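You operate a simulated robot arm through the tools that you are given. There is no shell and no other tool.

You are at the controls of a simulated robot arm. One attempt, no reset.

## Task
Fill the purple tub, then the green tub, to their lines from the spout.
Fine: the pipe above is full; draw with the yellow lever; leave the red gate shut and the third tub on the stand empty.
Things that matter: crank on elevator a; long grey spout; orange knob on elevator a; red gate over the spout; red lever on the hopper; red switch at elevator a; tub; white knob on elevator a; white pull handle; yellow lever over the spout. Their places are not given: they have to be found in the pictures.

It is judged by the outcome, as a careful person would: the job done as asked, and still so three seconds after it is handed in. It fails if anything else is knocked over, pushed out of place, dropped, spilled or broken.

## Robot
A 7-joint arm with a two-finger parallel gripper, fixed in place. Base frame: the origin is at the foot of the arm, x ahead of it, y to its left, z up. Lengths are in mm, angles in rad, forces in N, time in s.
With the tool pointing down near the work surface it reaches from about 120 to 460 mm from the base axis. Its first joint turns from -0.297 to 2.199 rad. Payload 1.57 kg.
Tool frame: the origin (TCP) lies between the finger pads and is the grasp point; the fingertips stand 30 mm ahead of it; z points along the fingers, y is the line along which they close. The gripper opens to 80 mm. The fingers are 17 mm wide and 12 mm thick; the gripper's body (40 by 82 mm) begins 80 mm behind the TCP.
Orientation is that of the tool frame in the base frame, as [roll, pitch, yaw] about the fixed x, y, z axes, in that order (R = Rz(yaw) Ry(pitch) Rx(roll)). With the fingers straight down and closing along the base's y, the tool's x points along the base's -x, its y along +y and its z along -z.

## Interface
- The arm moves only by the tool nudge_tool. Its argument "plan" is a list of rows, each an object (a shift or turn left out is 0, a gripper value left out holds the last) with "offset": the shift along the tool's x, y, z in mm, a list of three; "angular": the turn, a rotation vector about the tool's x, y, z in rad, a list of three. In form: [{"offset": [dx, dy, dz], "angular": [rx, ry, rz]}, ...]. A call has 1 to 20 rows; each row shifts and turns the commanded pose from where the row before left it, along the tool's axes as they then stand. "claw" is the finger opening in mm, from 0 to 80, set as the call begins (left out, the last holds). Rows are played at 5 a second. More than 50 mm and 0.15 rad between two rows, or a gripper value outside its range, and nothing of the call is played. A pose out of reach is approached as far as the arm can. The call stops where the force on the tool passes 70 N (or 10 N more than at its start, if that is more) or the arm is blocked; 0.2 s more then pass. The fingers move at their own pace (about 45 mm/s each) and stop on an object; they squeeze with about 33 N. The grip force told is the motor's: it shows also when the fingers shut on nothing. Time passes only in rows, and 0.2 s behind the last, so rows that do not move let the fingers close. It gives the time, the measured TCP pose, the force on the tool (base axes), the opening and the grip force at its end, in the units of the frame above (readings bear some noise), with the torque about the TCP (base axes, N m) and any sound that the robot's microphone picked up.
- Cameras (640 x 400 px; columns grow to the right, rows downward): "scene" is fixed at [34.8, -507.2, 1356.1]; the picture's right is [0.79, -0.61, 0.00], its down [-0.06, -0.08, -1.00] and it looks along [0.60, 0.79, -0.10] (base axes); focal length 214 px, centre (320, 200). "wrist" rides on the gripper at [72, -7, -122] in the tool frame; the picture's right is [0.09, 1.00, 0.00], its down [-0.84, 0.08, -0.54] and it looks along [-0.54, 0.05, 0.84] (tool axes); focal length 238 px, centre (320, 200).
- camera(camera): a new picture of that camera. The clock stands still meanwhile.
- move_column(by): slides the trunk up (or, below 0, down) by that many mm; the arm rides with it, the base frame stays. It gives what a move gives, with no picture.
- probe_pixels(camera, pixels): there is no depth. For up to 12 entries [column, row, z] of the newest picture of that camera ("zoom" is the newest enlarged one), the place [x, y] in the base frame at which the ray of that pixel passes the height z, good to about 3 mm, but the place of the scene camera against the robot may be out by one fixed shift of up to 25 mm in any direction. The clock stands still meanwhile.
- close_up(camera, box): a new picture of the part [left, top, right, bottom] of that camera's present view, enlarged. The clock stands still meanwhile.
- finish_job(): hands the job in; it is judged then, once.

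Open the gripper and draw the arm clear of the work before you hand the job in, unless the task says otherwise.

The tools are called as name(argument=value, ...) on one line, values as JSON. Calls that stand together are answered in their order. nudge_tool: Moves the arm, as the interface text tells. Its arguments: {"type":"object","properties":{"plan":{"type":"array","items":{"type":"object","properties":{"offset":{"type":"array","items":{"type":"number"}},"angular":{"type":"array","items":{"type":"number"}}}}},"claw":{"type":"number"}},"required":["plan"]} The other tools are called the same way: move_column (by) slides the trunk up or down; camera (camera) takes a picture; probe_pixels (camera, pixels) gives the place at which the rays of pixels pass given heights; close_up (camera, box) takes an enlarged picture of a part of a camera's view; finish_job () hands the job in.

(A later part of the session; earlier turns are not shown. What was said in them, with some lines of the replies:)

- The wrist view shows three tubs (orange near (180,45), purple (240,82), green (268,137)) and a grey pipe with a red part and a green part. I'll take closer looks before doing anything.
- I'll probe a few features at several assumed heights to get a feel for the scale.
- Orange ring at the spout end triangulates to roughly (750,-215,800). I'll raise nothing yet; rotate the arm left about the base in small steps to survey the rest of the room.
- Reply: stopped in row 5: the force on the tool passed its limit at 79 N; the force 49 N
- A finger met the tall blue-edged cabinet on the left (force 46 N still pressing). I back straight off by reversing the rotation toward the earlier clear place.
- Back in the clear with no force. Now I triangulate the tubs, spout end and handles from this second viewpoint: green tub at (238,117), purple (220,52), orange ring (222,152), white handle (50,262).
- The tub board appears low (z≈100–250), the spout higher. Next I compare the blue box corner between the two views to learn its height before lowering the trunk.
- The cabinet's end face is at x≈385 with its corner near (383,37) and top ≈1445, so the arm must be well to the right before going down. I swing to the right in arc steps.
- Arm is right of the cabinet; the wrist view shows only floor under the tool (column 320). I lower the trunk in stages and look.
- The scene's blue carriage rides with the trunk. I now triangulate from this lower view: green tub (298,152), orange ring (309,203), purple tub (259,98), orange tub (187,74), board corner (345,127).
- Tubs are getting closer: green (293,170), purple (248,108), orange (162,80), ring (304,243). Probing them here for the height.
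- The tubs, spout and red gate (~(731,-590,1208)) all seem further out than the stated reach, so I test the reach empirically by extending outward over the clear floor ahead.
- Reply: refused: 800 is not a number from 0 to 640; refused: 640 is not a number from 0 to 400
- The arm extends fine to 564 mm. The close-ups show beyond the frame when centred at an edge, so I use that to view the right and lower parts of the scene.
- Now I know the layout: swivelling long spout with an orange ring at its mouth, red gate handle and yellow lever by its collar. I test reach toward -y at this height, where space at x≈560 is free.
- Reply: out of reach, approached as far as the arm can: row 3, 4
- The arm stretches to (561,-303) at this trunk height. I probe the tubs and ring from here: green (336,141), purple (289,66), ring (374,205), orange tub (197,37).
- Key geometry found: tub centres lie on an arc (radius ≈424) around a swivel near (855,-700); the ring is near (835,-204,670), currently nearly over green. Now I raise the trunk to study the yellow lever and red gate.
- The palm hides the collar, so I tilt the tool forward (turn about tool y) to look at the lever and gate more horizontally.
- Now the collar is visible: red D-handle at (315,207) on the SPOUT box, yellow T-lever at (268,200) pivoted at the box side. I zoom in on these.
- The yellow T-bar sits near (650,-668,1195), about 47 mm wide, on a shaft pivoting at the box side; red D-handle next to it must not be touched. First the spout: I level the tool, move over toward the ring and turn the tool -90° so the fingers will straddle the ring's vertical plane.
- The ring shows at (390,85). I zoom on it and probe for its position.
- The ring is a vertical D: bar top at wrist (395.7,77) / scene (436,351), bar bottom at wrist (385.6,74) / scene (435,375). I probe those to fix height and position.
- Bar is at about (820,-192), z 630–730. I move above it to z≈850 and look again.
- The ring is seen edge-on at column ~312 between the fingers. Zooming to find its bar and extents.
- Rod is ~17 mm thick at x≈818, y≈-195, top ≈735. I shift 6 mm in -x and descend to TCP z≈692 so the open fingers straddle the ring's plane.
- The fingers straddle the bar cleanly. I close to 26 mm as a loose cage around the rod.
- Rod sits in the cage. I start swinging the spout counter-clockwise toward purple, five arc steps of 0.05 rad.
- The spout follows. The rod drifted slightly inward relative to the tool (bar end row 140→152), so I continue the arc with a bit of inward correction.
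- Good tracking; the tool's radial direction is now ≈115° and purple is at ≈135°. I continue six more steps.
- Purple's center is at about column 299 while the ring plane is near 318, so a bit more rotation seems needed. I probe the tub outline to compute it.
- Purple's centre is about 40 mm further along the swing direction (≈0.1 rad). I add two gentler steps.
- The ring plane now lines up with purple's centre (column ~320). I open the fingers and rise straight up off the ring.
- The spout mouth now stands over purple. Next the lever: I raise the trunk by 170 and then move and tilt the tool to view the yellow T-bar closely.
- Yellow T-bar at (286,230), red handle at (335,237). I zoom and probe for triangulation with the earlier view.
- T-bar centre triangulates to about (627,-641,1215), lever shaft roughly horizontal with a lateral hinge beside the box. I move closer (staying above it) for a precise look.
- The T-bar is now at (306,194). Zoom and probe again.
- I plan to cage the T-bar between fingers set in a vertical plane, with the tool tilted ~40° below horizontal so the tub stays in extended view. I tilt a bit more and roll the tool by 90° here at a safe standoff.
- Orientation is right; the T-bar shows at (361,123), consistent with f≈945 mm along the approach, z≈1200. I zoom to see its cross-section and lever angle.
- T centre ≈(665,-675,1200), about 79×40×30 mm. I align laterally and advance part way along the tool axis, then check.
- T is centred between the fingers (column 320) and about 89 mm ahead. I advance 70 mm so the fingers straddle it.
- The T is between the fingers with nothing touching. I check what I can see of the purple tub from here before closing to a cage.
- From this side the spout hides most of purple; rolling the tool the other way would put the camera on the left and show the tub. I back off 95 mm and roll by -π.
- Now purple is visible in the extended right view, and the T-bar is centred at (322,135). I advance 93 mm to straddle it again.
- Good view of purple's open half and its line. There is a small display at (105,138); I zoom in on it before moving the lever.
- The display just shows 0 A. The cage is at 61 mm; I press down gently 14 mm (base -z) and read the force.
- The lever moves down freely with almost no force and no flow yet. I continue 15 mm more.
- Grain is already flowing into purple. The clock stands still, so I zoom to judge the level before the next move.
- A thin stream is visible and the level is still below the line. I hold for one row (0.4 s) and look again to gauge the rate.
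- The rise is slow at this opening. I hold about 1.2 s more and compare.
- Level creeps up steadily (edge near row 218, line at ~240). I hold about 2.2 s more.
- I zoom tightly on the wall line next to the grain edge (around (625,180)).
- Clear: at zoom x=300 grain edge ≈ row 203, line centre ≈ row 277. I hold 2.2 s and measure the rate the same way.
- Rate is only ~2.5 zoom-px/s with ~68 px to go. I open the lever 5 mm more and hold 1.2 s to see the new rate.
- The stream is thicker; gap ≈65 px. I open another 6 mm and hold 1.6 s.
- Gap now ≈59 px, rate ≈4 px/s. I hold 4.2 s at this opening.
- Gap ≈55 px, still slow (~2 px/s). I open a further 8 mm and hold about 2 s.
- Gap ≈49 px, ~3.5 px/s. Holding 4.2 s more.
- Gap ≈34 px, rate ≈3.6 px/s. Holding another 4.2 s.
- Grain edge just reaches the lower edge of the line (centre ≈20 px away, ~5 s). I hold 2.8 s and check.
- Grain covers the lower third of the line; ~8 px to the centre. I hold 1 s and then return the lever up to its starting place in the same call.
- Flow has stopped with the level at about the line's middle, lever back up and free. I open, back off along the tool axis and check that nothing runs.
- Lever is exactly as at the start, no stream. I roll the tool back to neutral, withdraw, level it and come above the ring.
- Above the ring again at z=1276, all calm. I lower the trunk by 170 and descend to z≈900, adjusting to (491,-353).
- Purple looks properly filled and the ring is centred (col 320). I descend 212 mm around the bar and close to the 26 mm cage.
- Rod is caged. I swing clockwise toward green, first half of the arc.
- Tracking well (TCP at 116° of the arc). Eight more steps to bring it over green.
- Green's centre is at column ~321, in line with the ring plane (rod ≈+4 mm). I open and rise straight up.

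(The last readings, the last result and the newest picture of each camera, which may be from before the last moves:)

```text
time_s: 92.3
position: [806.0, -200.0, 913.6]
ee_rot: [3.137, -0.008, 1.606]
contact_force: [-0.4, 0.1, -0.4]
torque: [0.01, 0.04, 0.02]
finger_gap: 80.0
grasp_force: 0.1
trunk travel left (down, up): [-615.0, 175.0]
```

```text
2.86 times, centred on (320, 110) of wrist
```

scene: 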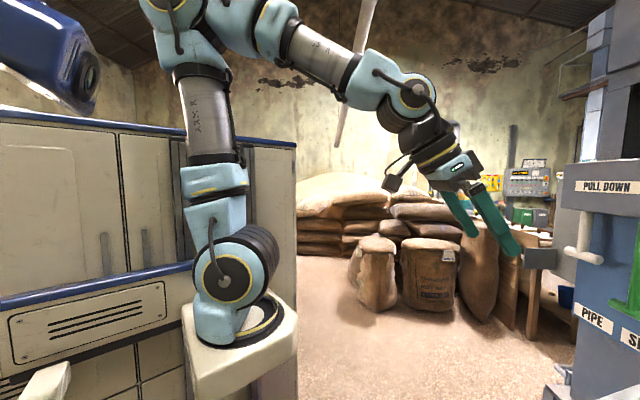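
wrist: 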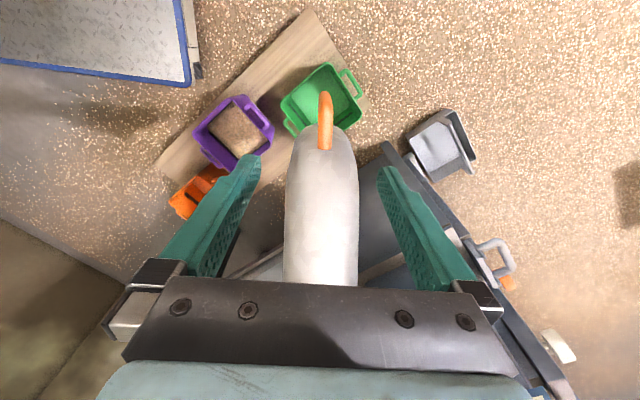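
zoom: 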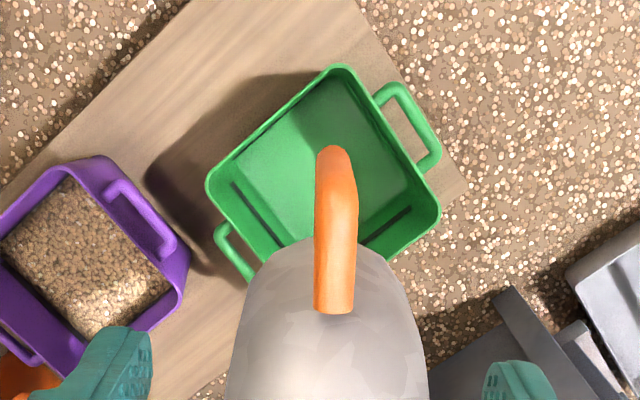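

Spout elbow and green line up. Now back to the lever: trunk up 170, rise, turn and retrace the known safe route to the lever standoff.

move_column(by=170)

nudge_tool(plan=[{"offset": [0, 0, -48]}, {"offset": [0, 0, -48]}, {"offset": [0, 0, -48]}, {"offset": [0, 0, -48]}, {"angular": [0, 0, -0.149]}, {"angular": [0, 0, -0.149]}, {"angular": [0, 0, -0.149]}, {"angular": [0, 0, -0.149]}, {"angular": [0, 0, -0.149]}, {"offset": [14.1, -40.9, 0]}, {"offset": [14.1, -40.9, 0]}, {"offset": [14.1, -40.9, 0]}, {"offset": [14.1, -40.9, 0]}, {"offset": [14.1, -40.9, 0]}, {"offset": [14.1, -40.9, 0]}, {"offset": [14.1, -40.9, 0]}, {"offset": [14.1, -40.9, 0]}])

nudge_tool(plan=[{"angular": [0, -0.1455, 0]}, {"angular": [0, -0.1455, 0]}, {"angular": [0, -0.1455, 0]}, {"angular": [0, -0.1455, 0]}, {"angular": [0, -0.1455, 0]}, {"angular": [0, -0.1455, 0]}, {"offset": [0, 0, 0]}])

camera(camera="wrist")

```text
time_s: 94.2
position: [805.3, -199.2, 1082.8]
ee_rot: [3.136, -0.008, 1.607]
contact_force: [0.1, 0.7, -1.1]
torque: [0.02, 0.0, 0.03]
finger_gap: 80.0
grasp_force: 0.0
trunk travel left (down, up): [-785.0, 5.0]
```

```text
time_s: 97.8
position: [493.6, -352.0, 1274.1]
ee_rot: [3.133, -0.002, 2.354]
contact_force: [0.6, -0.5, -0.6]
torque: [0.04, 0.02, 0.0]
finger_gap: 80.1
grasp_force: 0.0
trunk travel left (down, up): [-785.0, 5.0]
```

```text
time_s: 99.4
position: [492.6, -352.6, 1272.6]
ee_rot: [3.126, 0.873, 2.342]
contact_force: [0.3, -0.8, -0.2]
torque: [0.0, -0.01, -0.01]
finger_gap: 80.1
grasp_force: 0.1
trunk travel left (down, up): [-785.0, 5.0]
```

```text
taken
```

wrist: 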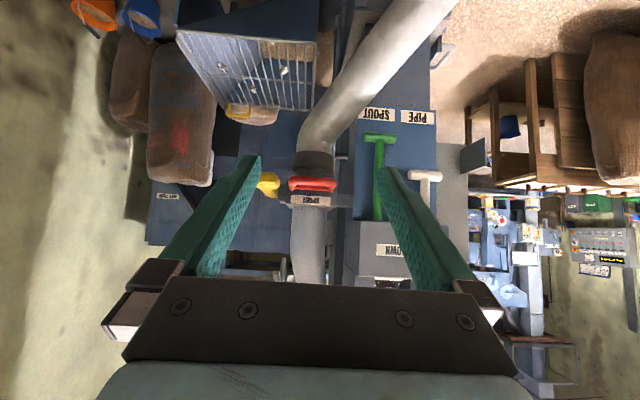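

All as expected; I retrace to the lever standoff and roll the tool by -90° there.

nudge_tool(plan=[{"offset": [-28.3, -17.4, 33.7]}, {"offset": [-28.3, -17.4, 33.7]}, {"offset": [-28.3, -17.4, 33.7]}, {"offset": [-28.3, -17.4, 33.7]}, {"offset": [-28.3, -17.4, 33.7]}, {"offset": [-28.3, -17.4, 33.7]}, {"angular": [0, 0, -0.1428]}, {"angular": [0, 0, -0.1428]}, {"angular": [0, 0, -0.1428]}, {"angular": [0, 0, -0.1428]}, {"angular": [0, 0, -0.1428]}, {"angular": [0, 0, -0.1428]}, {"angular": [0, 0, -0.1428]}, {"angular": [0, 0, -0.1428]}, {"angular": [0, 0, -0.1428]}, {"angular": [0, 0, -0.1428]}, {"angular": [0, 0, -0.1428]}, {"offset": [0, 0, 0]}])

camera(camera="wrist")

```text
time_s: 103.2
position: [604.6, -612.9, 1272.1]
ee_rot: [-2.27, 0.007, -2.36]
contact_force: [-1.0, 0.4, 0.5]
torque: [0.0, 0.02, 0.01]
finger_gap: 79.9
grasp_force: 0.2
trunk travel left (down, up): [-785.0, 5.0]
```

```text
taken
```

wrist: 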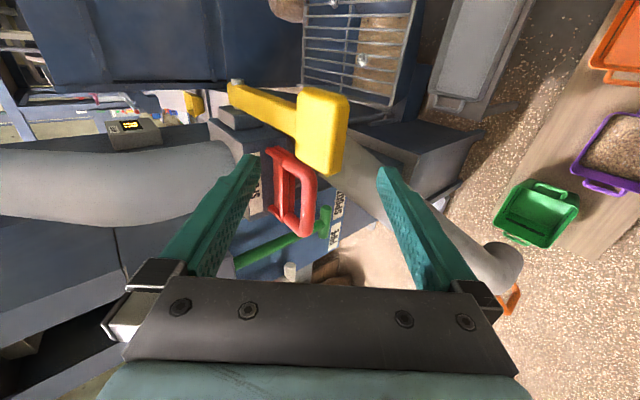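

Green tub (537,213) is fully visible and lies on the vertical line below the spout mouth (toward (635,82)). I advance 93 mm and close to the cage.

nudge_tool(plan=[{"offset": [0, 0, 35]}, {"offset": [0, 0, 35]}, {"offset": [0, 0, 23]}])

nudge_tool(plan=[{"offset": [0, 0, 0]}, {"offset": [0, 0, 0]}], claw=62)

camera(camera="wrist")

close_up(camera="wrist", box=[500, 160, 640, 290])

```text
time_s: 104.0
position: [654.6, -662.1, 1210.6]
ee_rot: [-2.27, 0.009, -2.359]
contact_force: [0.1, 0.4, 0.5]
torque: [-0.04, 0.0, -0.03]
finger_gap: 79.8
grasp_force: 0.0
trunk travel left (down, up): [-785.0, 5.0]
```

```text
time_s: 104.6
position: [655.0, -662.4, 1210.7]
ee_rot: [-2.271, 0.009, -2.36]
contact_force: [0.2, 0.2, 0.9]
torque: [-0.03, -0.03, -0.04]
finger_gap: 62.0
grasp_force: 0.0
trunk travel left (down, up): [-785.0, 5.0]
```

```text
taken
```

wrist: 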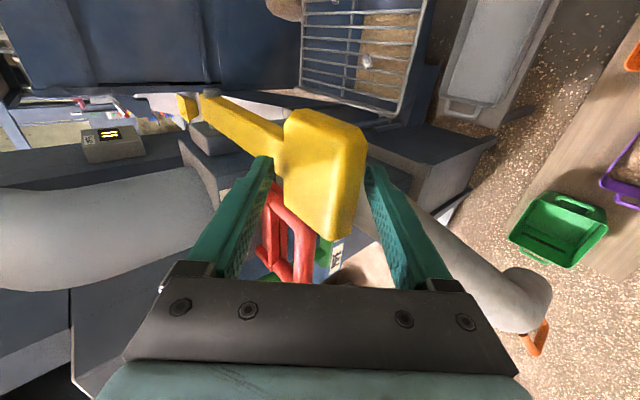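

```text
3.08 times, centred on (570, 225) of wrist
```

zoom: 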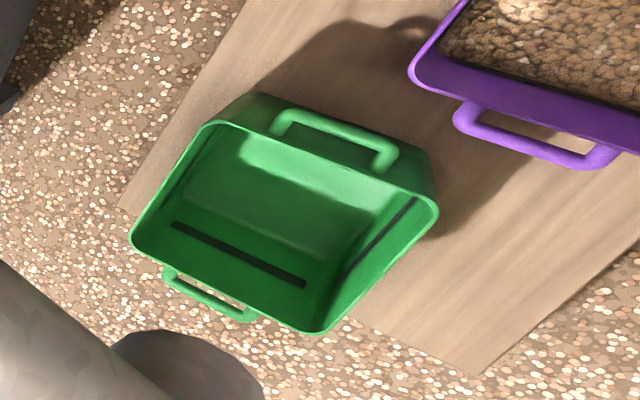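

Great view of green and its line. I press the lever down in small steps to the point where flow began (z≈1185).

nudge_tool(plan=[{"offset": [0, 6, 5.5]}, {"offset": [0, 6, 5.5]}, {"offset": [0, 6, 5.5]}])

close_up(camera="wrist", box=[500, 160, 640, 290])

camera(camera="wrist")

```text
time_s: 105.4
position: [657.0, -663.1, 1187.5]
ee_rot: [-2.268, 0.01, -2.36]
contact_force: [0.3, -0.9, 0.6]
torque: [-0.03, -0.03, 0.0]
finger_gap: 63.8
grasp_force: 1.3
trunk travel left (down, up): [-785.0, 5.0]
```

```text
3.08 times, centred on (570, 225) of wrist
```

zoom: 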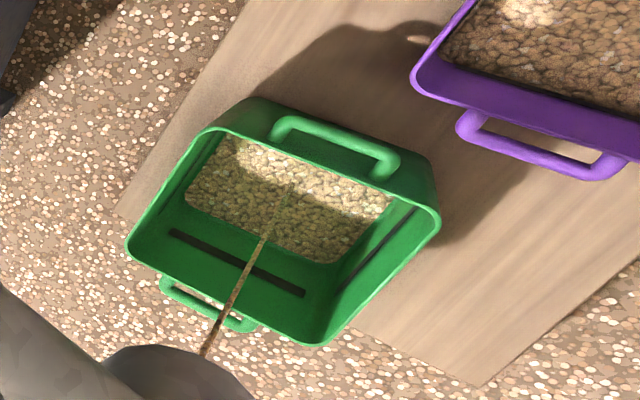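

```text
taken
```

wrist: 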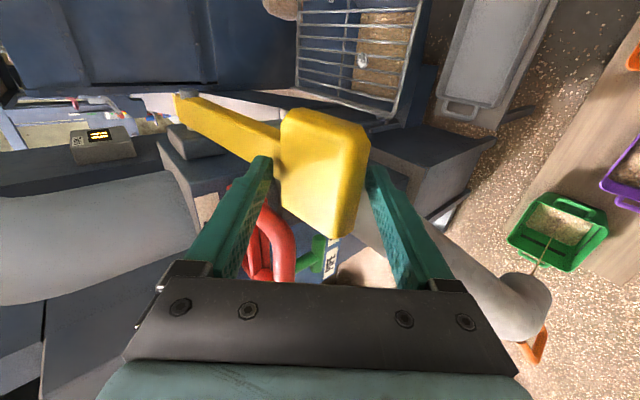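

The stream lands in the middle of green. I open 10 mm more and hold 1.2 s.

nudge_tool(plan=[{"offset": [0, 6.5, 6.5]}, {"offset": [0, 0, 0]}, {"offset": [0, 0, 0]}, {"offset": [0, 0, 0]}, {"offset": [0, 0, 0]}])

close_up(camera="wrist", box=[510, 180, 610, 280])

```text
time_s: 106.6
position: [657.3, -663.7, 1177.5]
ee_rot: [-2.27, 0.007, -2.359]
contact_force: [0.4, -1.9, 2.2]
torque: [-0.07, -0.04, 0.01]
finger_gap: 64.2
grasp_force: 1.3
trunk travel left (down, up): [-785.0, 5.0]
```

```text
4.00 times, centred on (560, 230) of wrist
```

zoom: 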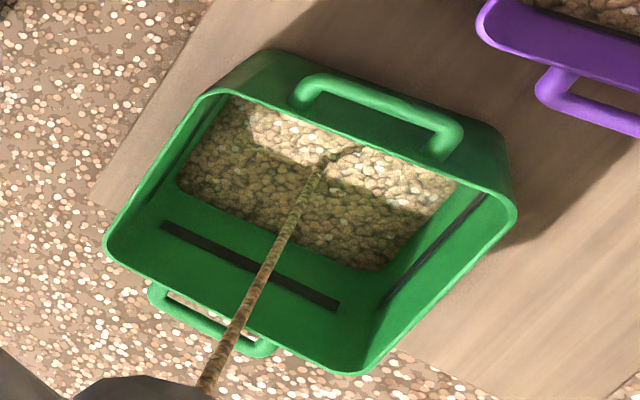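

Grain edge vs line centre gap ≈42 px (4× zoom, at x≈250). Holding 2.2 s to get the rate.

nudge_tool(plan=[{"offset": [0, 0, 0]}, {"offset": [0, 0, 0]}, {"offset": [0, 0, 0]}, {"offset": [0, 0, 0]}, {"offset": [0, 0, 0]}, {"offset": [0, 0, 0]}, {"offset": [0, 0, 0]}, {"offset": [0, 0, 0]}, {"offset": [0, 0, 0]}, {"offset": [0, 0, 0]}])

close_up(camera="wrist", box=[510, 180, 610, 280])

close_up(camera="wrist", box=[540, 225, 600, 260])

```text
time_s: 108.8
position: [656.1, -663.5, 1178.7]
ee_rot: [-2.271, 0.008, -2.36]
contact_force: [0.7, -1.1, 2.3]
torque: [-0.07, -0.06, -0.02]
finger_gap: 64.3
grasp_force: 1.0
trunk travel left (down, up): [-785.0, 5.0]
```

```text
4.00 times, centred on (560, 230) of wrist
```

zoom: 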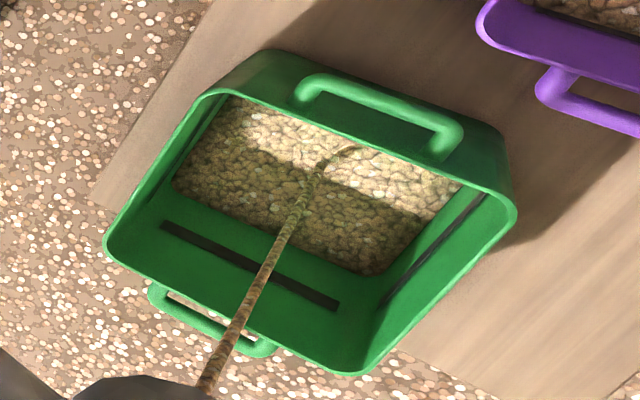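

```text
10.67 times, centred on (570, 242) of wrist
```

zoom: 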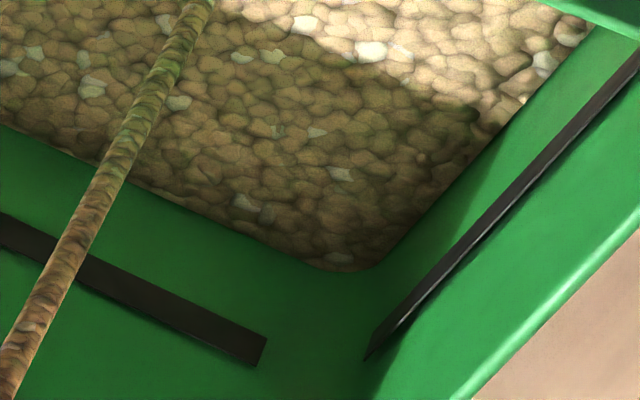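

At 10.7× zoom and x=200: grain edge ≈218, line centre ≈322, gap ≈104. Holding 4.2 s.

nudge_tool(plan=[{"offset": [0, 0, 0]}, {"offset": [0, 0, 0]}, {"offset": [0, 0, 0]}, {"offset": [0, 0, 0]}, {"offset": [0, 0, 0]}, {"offset": [0, 0, 0]}, {"offset": [0, 0, 0]}, {"offset": [0, 0, 0]}, {"offset": [0, 0, 0]}, {"offset": [0, 0, 0]}, {"offset": [0, 0, 0]}, {"offset": [0, 0, 0]}, {"offset": [0, 0, 0]}, {"offset": [0, 0, 0]}, {"offset": [0, 0, 0]}, {"offset": [0, 0, 0]}, {"offset": [0, 0, 0]}, {"offset": [0, 0, 0]}, {"offset": [0, 0, 0]}, {"offset": [0, 0, 0]}])

close_up(camera="wrist", box=[510, 180, 610, 280])

close_up(camera="wrist", box=[540, 225, 600, 260])

```text
time_s: 113.0
position: [656.6, -663.5, 1178.1]
ee_rot: [-2.271, 0.008, -2.36]
contact_force: [2.0, -1.5, 2.0]
torque: [-0.05, -0.04, 0.0]
finger_gap: 64.0
grasp_force: 1.5
trunk travel left (down, up): [-785.0, 5.0]
```

```text
4.00 times, centred on (560, 230) of wrist
```

zoom: 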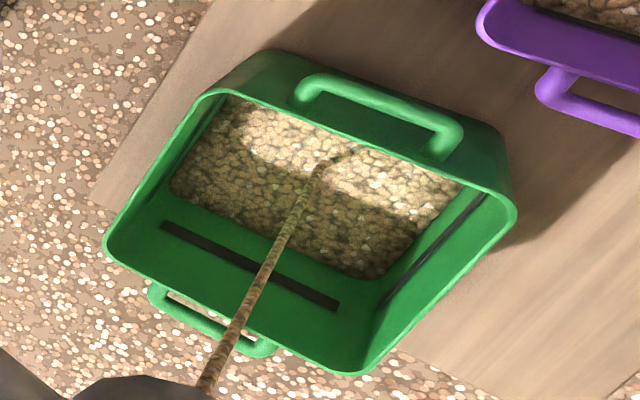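

```text
10.67 times, centred on (570, 242) of wrist
```

zoom: 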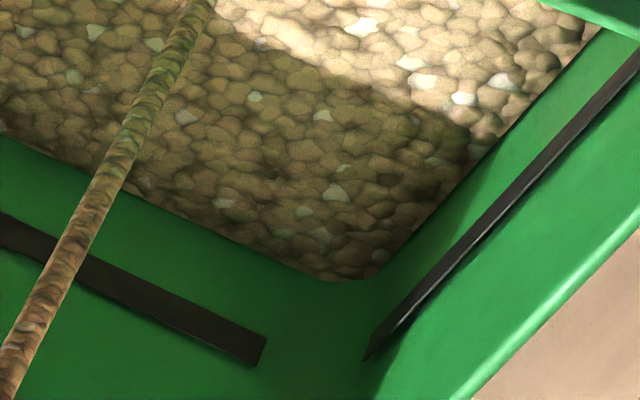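

Edge moved ~11 px in 4.2 s; ~93 px remain. I open another 13 mm (to z≈1165, as used for purple) and hold 2 s.

nudge_tool(plan=[{"offset": [0, 4.3, 4.6]}, {"offset": [0, 4.3, 4.6]}, {"offset": [0, 0, 0]}, {"offset": [0, 0, 0]}, {"offset": [0, 0, 0]}, {"offset": [0, 0, 0]}, {"offset": [0, 0, 0]}, {"offset": [0, 0, 0]}, {"offset": [0, 0, 0]}])

close_up(camera="wrist", box=[510, 180, 610, 280])

close_up(camera="wrist", box=[540, 225, 600, 260])

```text
time_s: 115.0
position: [657.7, -665.0, 1165.9]
ee_rot: [-2.269, 0.01, -2.36]
contact_force: [2.5, -0.7, 2.5]
torque: [-0.09, -0.02, 0.06]
finger_gap: 65.1
grasp_force: 2.0
trunk travel left (down, up): [-785.0, 5.0]
```

```text
4.00 times, centred on (560, 230) of wrist
```

zoom: 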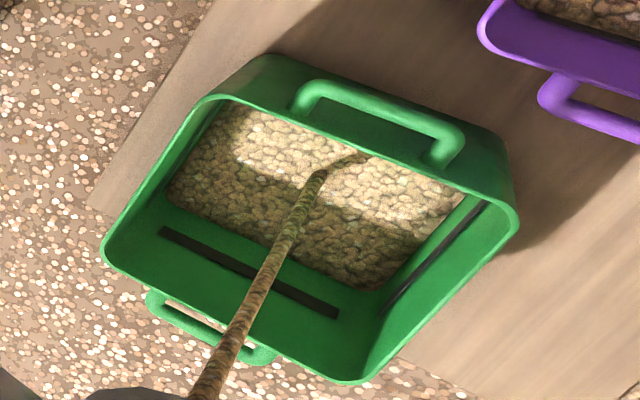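

```text
10.67 times, centred on (570, 242) of wrist
```

zoom: 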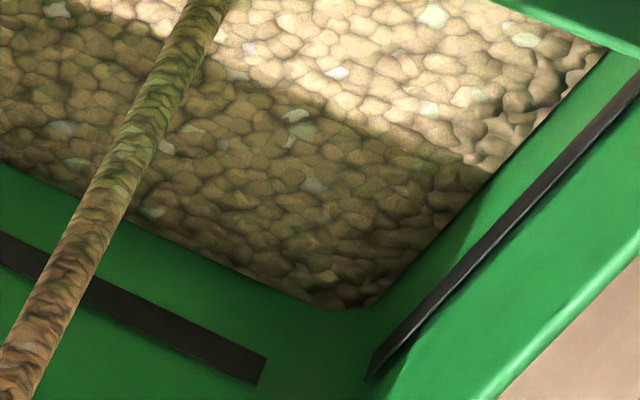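

Gap now ≈83 px at ~5 px/s. Holding 4.2 s.

nudge_tool(plan=[{"offset": [0, 0, 0]}, {"offset": [0, 0, 0]}, {"offset": [0, 0, 0]}, {"offset": [0, 0, 0]}, {"offset": [0, 0, 0]}, {"offset": [0, 0, 0]}, {"offset": [0, 0, 0]}, {"offset": [0, 0, 0]}, {"offset": [0, 0, 0]}, {"offset": [0, 0, 0]}, {"offset": [0, 0, 0]}, {"offset": [0, 0, 0]}, {"offset": [0, 0, 0]}, {"offset": [0, 0, 0]}, {"offset": [0, 0, 0]}, {"offset": [0, 0, 0]}, {"offset": [0, 0, 0]}, {"offset": [0, 0, 0]}, {"offset": [0, 0, 0]}, {"offset": [0, 0, 0]}])

close_up(camera="wrist", box=[510, 180, 610, 280])

close_up(camera="wrist", box=[540, 225, 600, 260])

```text
time_s: 119.2
position: [657.5, -664.8, 1165.6]
ee_rot: [-2.269, 0.009, -2.362]
contact_force: [2.9, -1.0, 3.3]
torque: [-0.1, -0.06, 0.05]
finger_gap: 65.1
grasp_force: 1.8
trunk travel left (down, up): [-785.0, 5.0]
```

```text
4.00 times, centred on (560, 230) of wrist
```

zoom: 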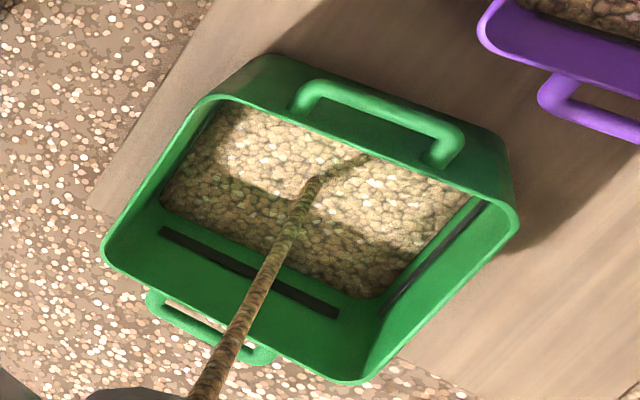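

```text
10.67 times, centred on (570, 242) of wrist
```

zoom: 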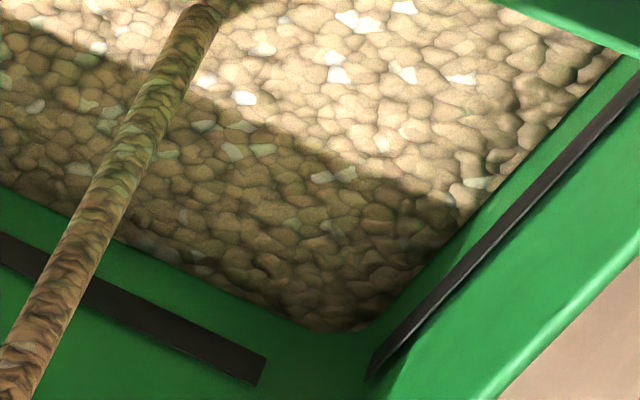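

Gap ≈58 px, ~6 px/s. Hold 4.2 s more.

nudge_tool(plan=[{"offset": [0, 0, 0]}, {"offset": [0, 0, 0]}, {"offset": [0, 0, 0]}, {"offset": [0, 0, 0]}, {"offset": [0, 0, 0]}, {"offset": [0, 0, 0]}, {"offset": [0, 0, 0]}, {"offset": [0, 0, 0]}, {"offset": [0, 0, 0]}, {"offset": [0, 0, 0]}, {"offset": [0, 0, 0]}, {"offset": [0, 0, 0]}, {"offset": [0, 0, 0]}, {"offset": [0, 0, 0]}, {"offset": [0, 0, 0]}, {"offset": [0, 0, 0]}, {"offset": [0, 0, 0]}, {"offset": [0, 0, 0]}, {"offset": [0, 0, 0]}, {"offset": [0, 0, 0]}])

close_up(camera="wrist", box=[510, 180, 610, 280])

close_up(camera="wrist", box=[540, 225, 600, 260])

```text
time_s: 123.4
position: [657.2, -664.9, 1165.1]
ee_rot: [-2.269, 0.008, -2.359]
contact_force: [1.2, -1.7, 3.0]
torque: [-0.07, -0.07, 0.05]
finger_gap: 64.9
grasp_force: 1.8
trunk travel left (down, up): [-785.0, 5.0]
```

```text
4.00 times, centred on (560, 230) of wrist
```

zoom: 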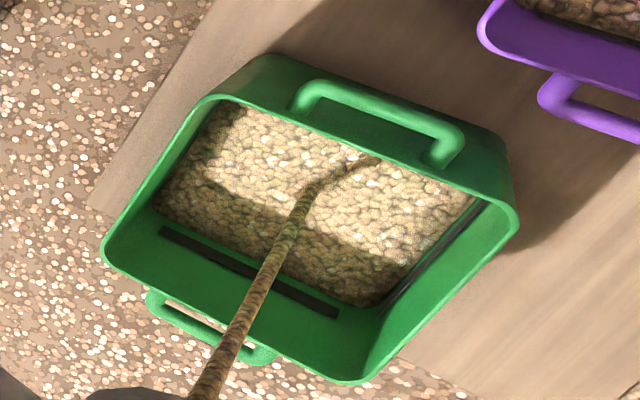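

```text
10.67 times, centred on (570, 242) of wrist
```

zoom: 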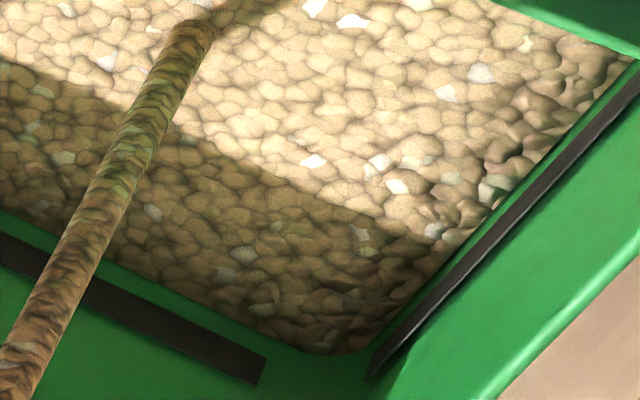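

Gap ≈36 px to the line's centre. Hold 3 s, then judge the closing.

nudge_tool(plan=[{"offset": [0, 0, 0]}, {"offset": [0, 0, 0]}, {"offset": [0, 0, 0]}, {"offset": [0, 0, 0]}, {"offset": [0, 0, 0]}, {"offset": [0, 0, 0]}, {"offset": [0, 0, 0]}, {"offset": [0, 0, 0]}, {"offset": [0, 0, 0]}, {"offset": [0, 0, 0]}, {"offset": [0, 0, 0]}, {"offset": [0, 0, 0]}, {"offset": [0, 0, 0]}, {"offset": [0, 0, 0]}])

close_up(camera="wrist", box=[510, 180, 610, 280])

close_up(camera="wrist", box=[540, 225, 600, 260])

```text
time_s: 126.4
position: [659.1, -665.4, 1166.7]
ee_rot: [-2.269, 0.009, -2.359]
contact_force: [0.9, -0.7, 2.7]
torque: [-0.08, -0.05, 0.01]
finger_gap: 65.2
grasp_force: 1.5
trunk travel left (down, up): [-785.0, 5.0]
```

```text
4.00 times, centred on (560, 230) of wrist
```

zoom: 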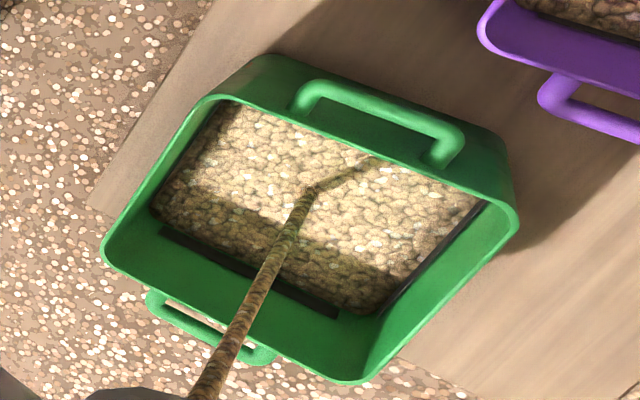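

```text
10.67 times, centred on (570, 242) of wrist
```

zoom: 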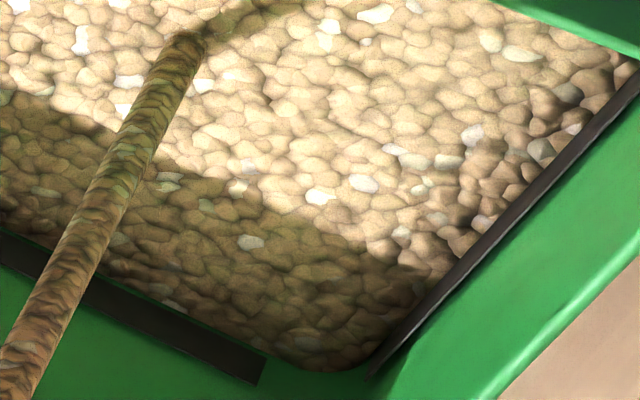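

Grain just touches the lower edge of green's line; ~18 px to centre at 6 px/s. I hold 1.8 s and close the lever in the same call.

nudge_tool(plan=[{"offset": [0, 0, 0]}, {"offset": [0, 0, 0]}, {"offset": [0, 0, 0]}, {"offset": [0, 0, 0]}, {"offset": [0, 0, 0]}, {"offset": [0, 0, 0]}, {"offset": [0, 0, 0]}, {"offset": [0, 0, 0]}, {"offset": [0, 0, 0]}, {"offset": [0, -11.5, -11]}, {"offset": [0, -11.5, -11]}, {"offset": [0, -11.5, -11]}, {"offset": [0, 0, 0]}, {"offset": [0, 0, 0]}])

camera(camera="wrist")

close_up(camera="wrist", box=[510, 180, 610, 280])

close_up(camera="wrist", box=[540, 225, 600, 260])

```text
time_s: 129.4
position: [654.7, -662.5, 1213.1]
ee_rot: [-2.271, 0.007, -2.359]
contact_force: [0.2, 0.2, -0.1]
torque: [0.0, -0.01, -0.01]
finger_gap: 62.1
grasp_force: 0.0
trunk travel left (down, up): [-785.0, 5.0]
```

```text
taken
```

wrist: 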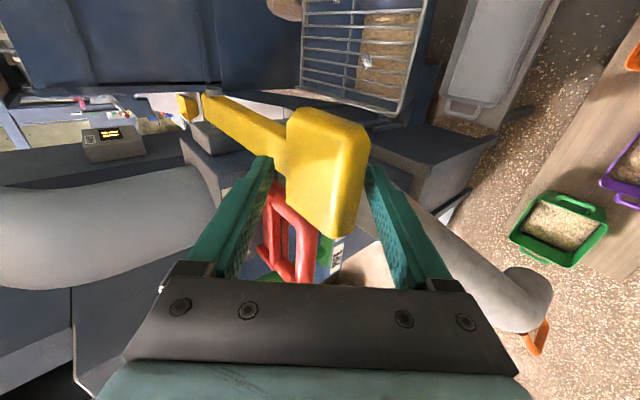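

```text
4.00 times, centred on (560, 230) of wrist
```

zoom: 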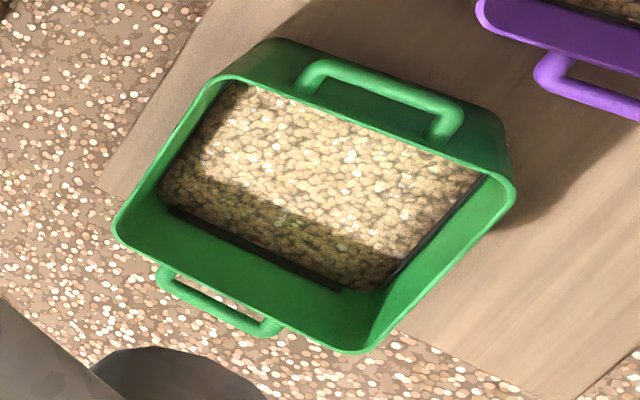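

```text
10.67 times, centred on (570, 242) of wrist
```

zoom: 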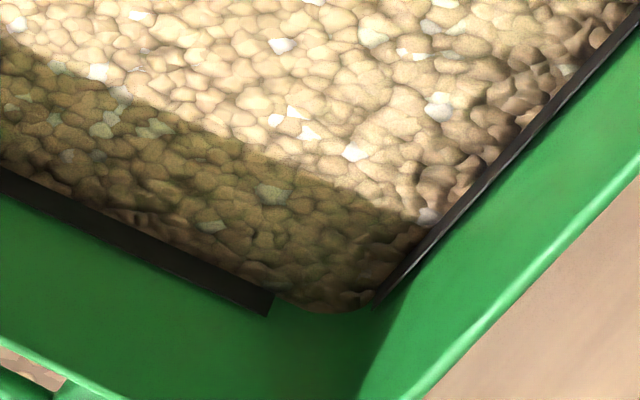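

Stream stopped with the level within green's line band (about its middle). I open, back off, un-roll, withdraw to the clear overhead place and check everything.

nudge_tool(plan=[{"offset": [0, 0, 0]}, {"offset": [0, 0, 0]}, {"offset": [0, 0, -45]}, {"offset": [0, 0, -50]}, {"angular": [0, 0, 0.1428]}, {"angular": [0, 0, 0.1428]}, {"angular": [0, 0, 0.1428]}, {"angular": [0, 0, 0.1428]}, {"angular": [0, 0, 0.1428]}, {"angular": [0, 0, 0.1428]}, {"angular": [0, 0, 0.1428]}, {"angular": [0, 0, 0.1428]}, {"angular": [0, 0, 0.1428]}, {"angular": [0, 0, 0.1428]}, {"angular": [0, 0, 0.1428]}], claw=80)

nudge_tool(plan=[{"offset": [28.3, 17.4, -33.7]}, {"offset": [28.3, 17.4, -33.7]}, {"offset": [28.3, 17.4, -33.7]}, {"offset": [28.3, 17.4, -33.7]}, {"offset": [28.3, 17.4, -33.7]}, {"offset": [28.3, 17.4, -33.7]}, {"angular": [0, 0.1455, 0]}, {"angular": [0, 0.1455, 0]}, {"angular": [0, 0.1455, 0]}, {"angular": [0, 0.1455, 0]}, {"angular": [0, 0.1455, 0]}, {"angular": [0, 0.1455, 0]}])

camera(camera="wrist")

close_up(camera="wrist", box=[210, 50, 420, 160])

close_up(camera="scene", box=[620, 0, 640, 400])

```text
time_s: 132.6
position: [604.3, -612.4, 1274.0]
ee_rot: [3.124, 0.871, 2.337]
contact_force: [-0.4, 0.0, 0.0]
torque: [-0.03, 0.01, 0.02]
finger_gap: 79.9
grasp_force: 0.0
trunk travel left (down, up): [-785.0, 5.0]
```

```text
time_s: 135.2
position: [493.6, -356.2, 1276.0]
ee_rot: [3.131, -0.004, 2.352]
contact_force: [0.5, 0.8, 0.1]
torque: [0.0, -0.04, 0.0]
finger_gap: 80.1
grasp_force: 0.1
out of reach, approached as far as the arm can: row 3
trunk travel left (down, up): [-785.0, 5.0]
```

```text
taken
```

wrist: 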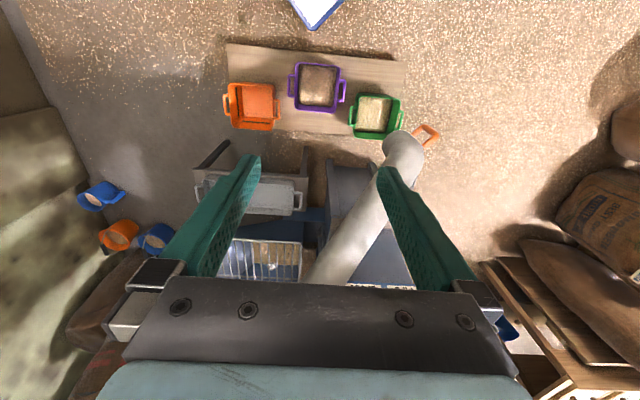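

```text
3.05 times, centred on (315, 105) of wrist
```

zoom: 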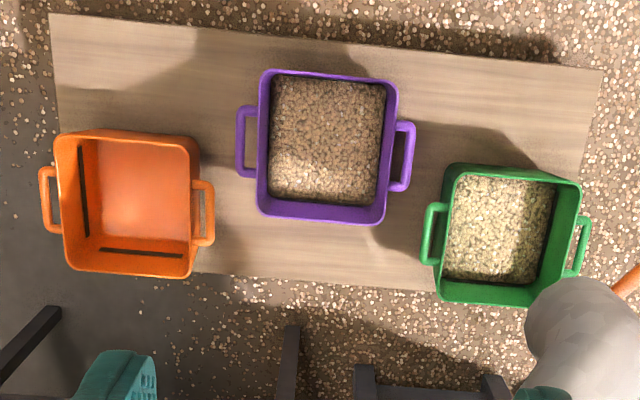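

```text
1.00 times, centred on (630, 200) of scene (not enlarged: the box is as wide or as high as the picture)
```

zoom: 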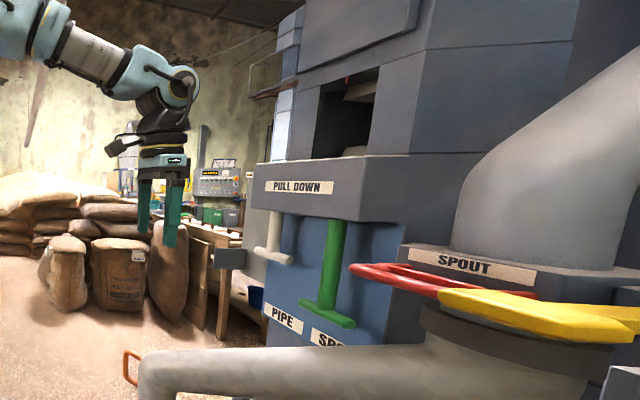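

Orange empty, purple and green filled, lever and red gate as at the start. One last zoom on both levels.

close_up(camera="wrist", box=[285, 60, 350, 118])

close_up(camera="wrist", box=[345, 88, 410, 146])

```text
6.90 times, centred on (318, 89) of wrist
```

zoom: 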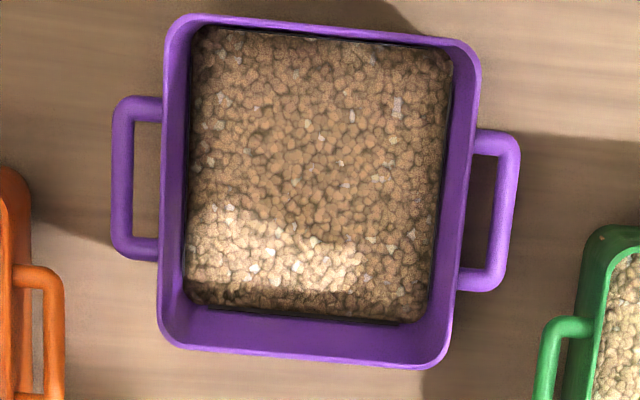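

```text
6.90 times, centred on (378, 117) of wrist
```

zoom: 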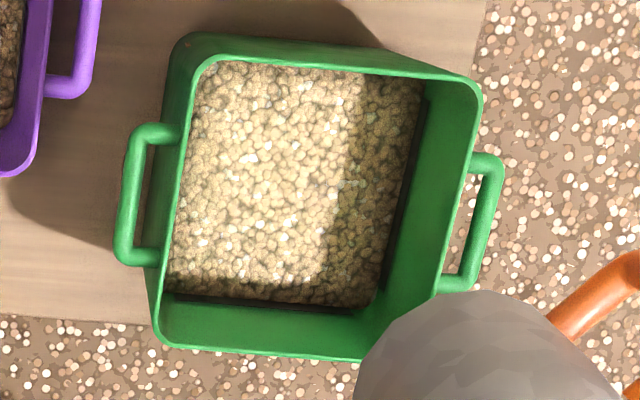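

Both levels sit on their lines, there's no spill, the gripper is open and the arm is clear of the work. Handing in.

finish_job()

```text
The job is handed in.
```

I filled the purple tub and then the green tub from the spout. In the last pictures both levels sat within their line marks, and I saw no spill.

- **Drawing:** I used only the yellow lever. It is back where it started, and no grain was running from the spout.
- **Left alone:** I did not touch the red gate, and the orange (third) tub is empty.
- **Spout:** I swung it by its orange ring to purple and back. It started roughly over the green tub and is standing over it again.
- **Early bump:** In the first seconds, before any filling, a finger pressed the tall blue-edged cabinet on the left with about 79 N. I backed off at once. I saw no sign that it moved, but I did not check it closely afterwards.

The gripper is open and the arm is clear of the work. The job is handed in; no verdict has come back yet.
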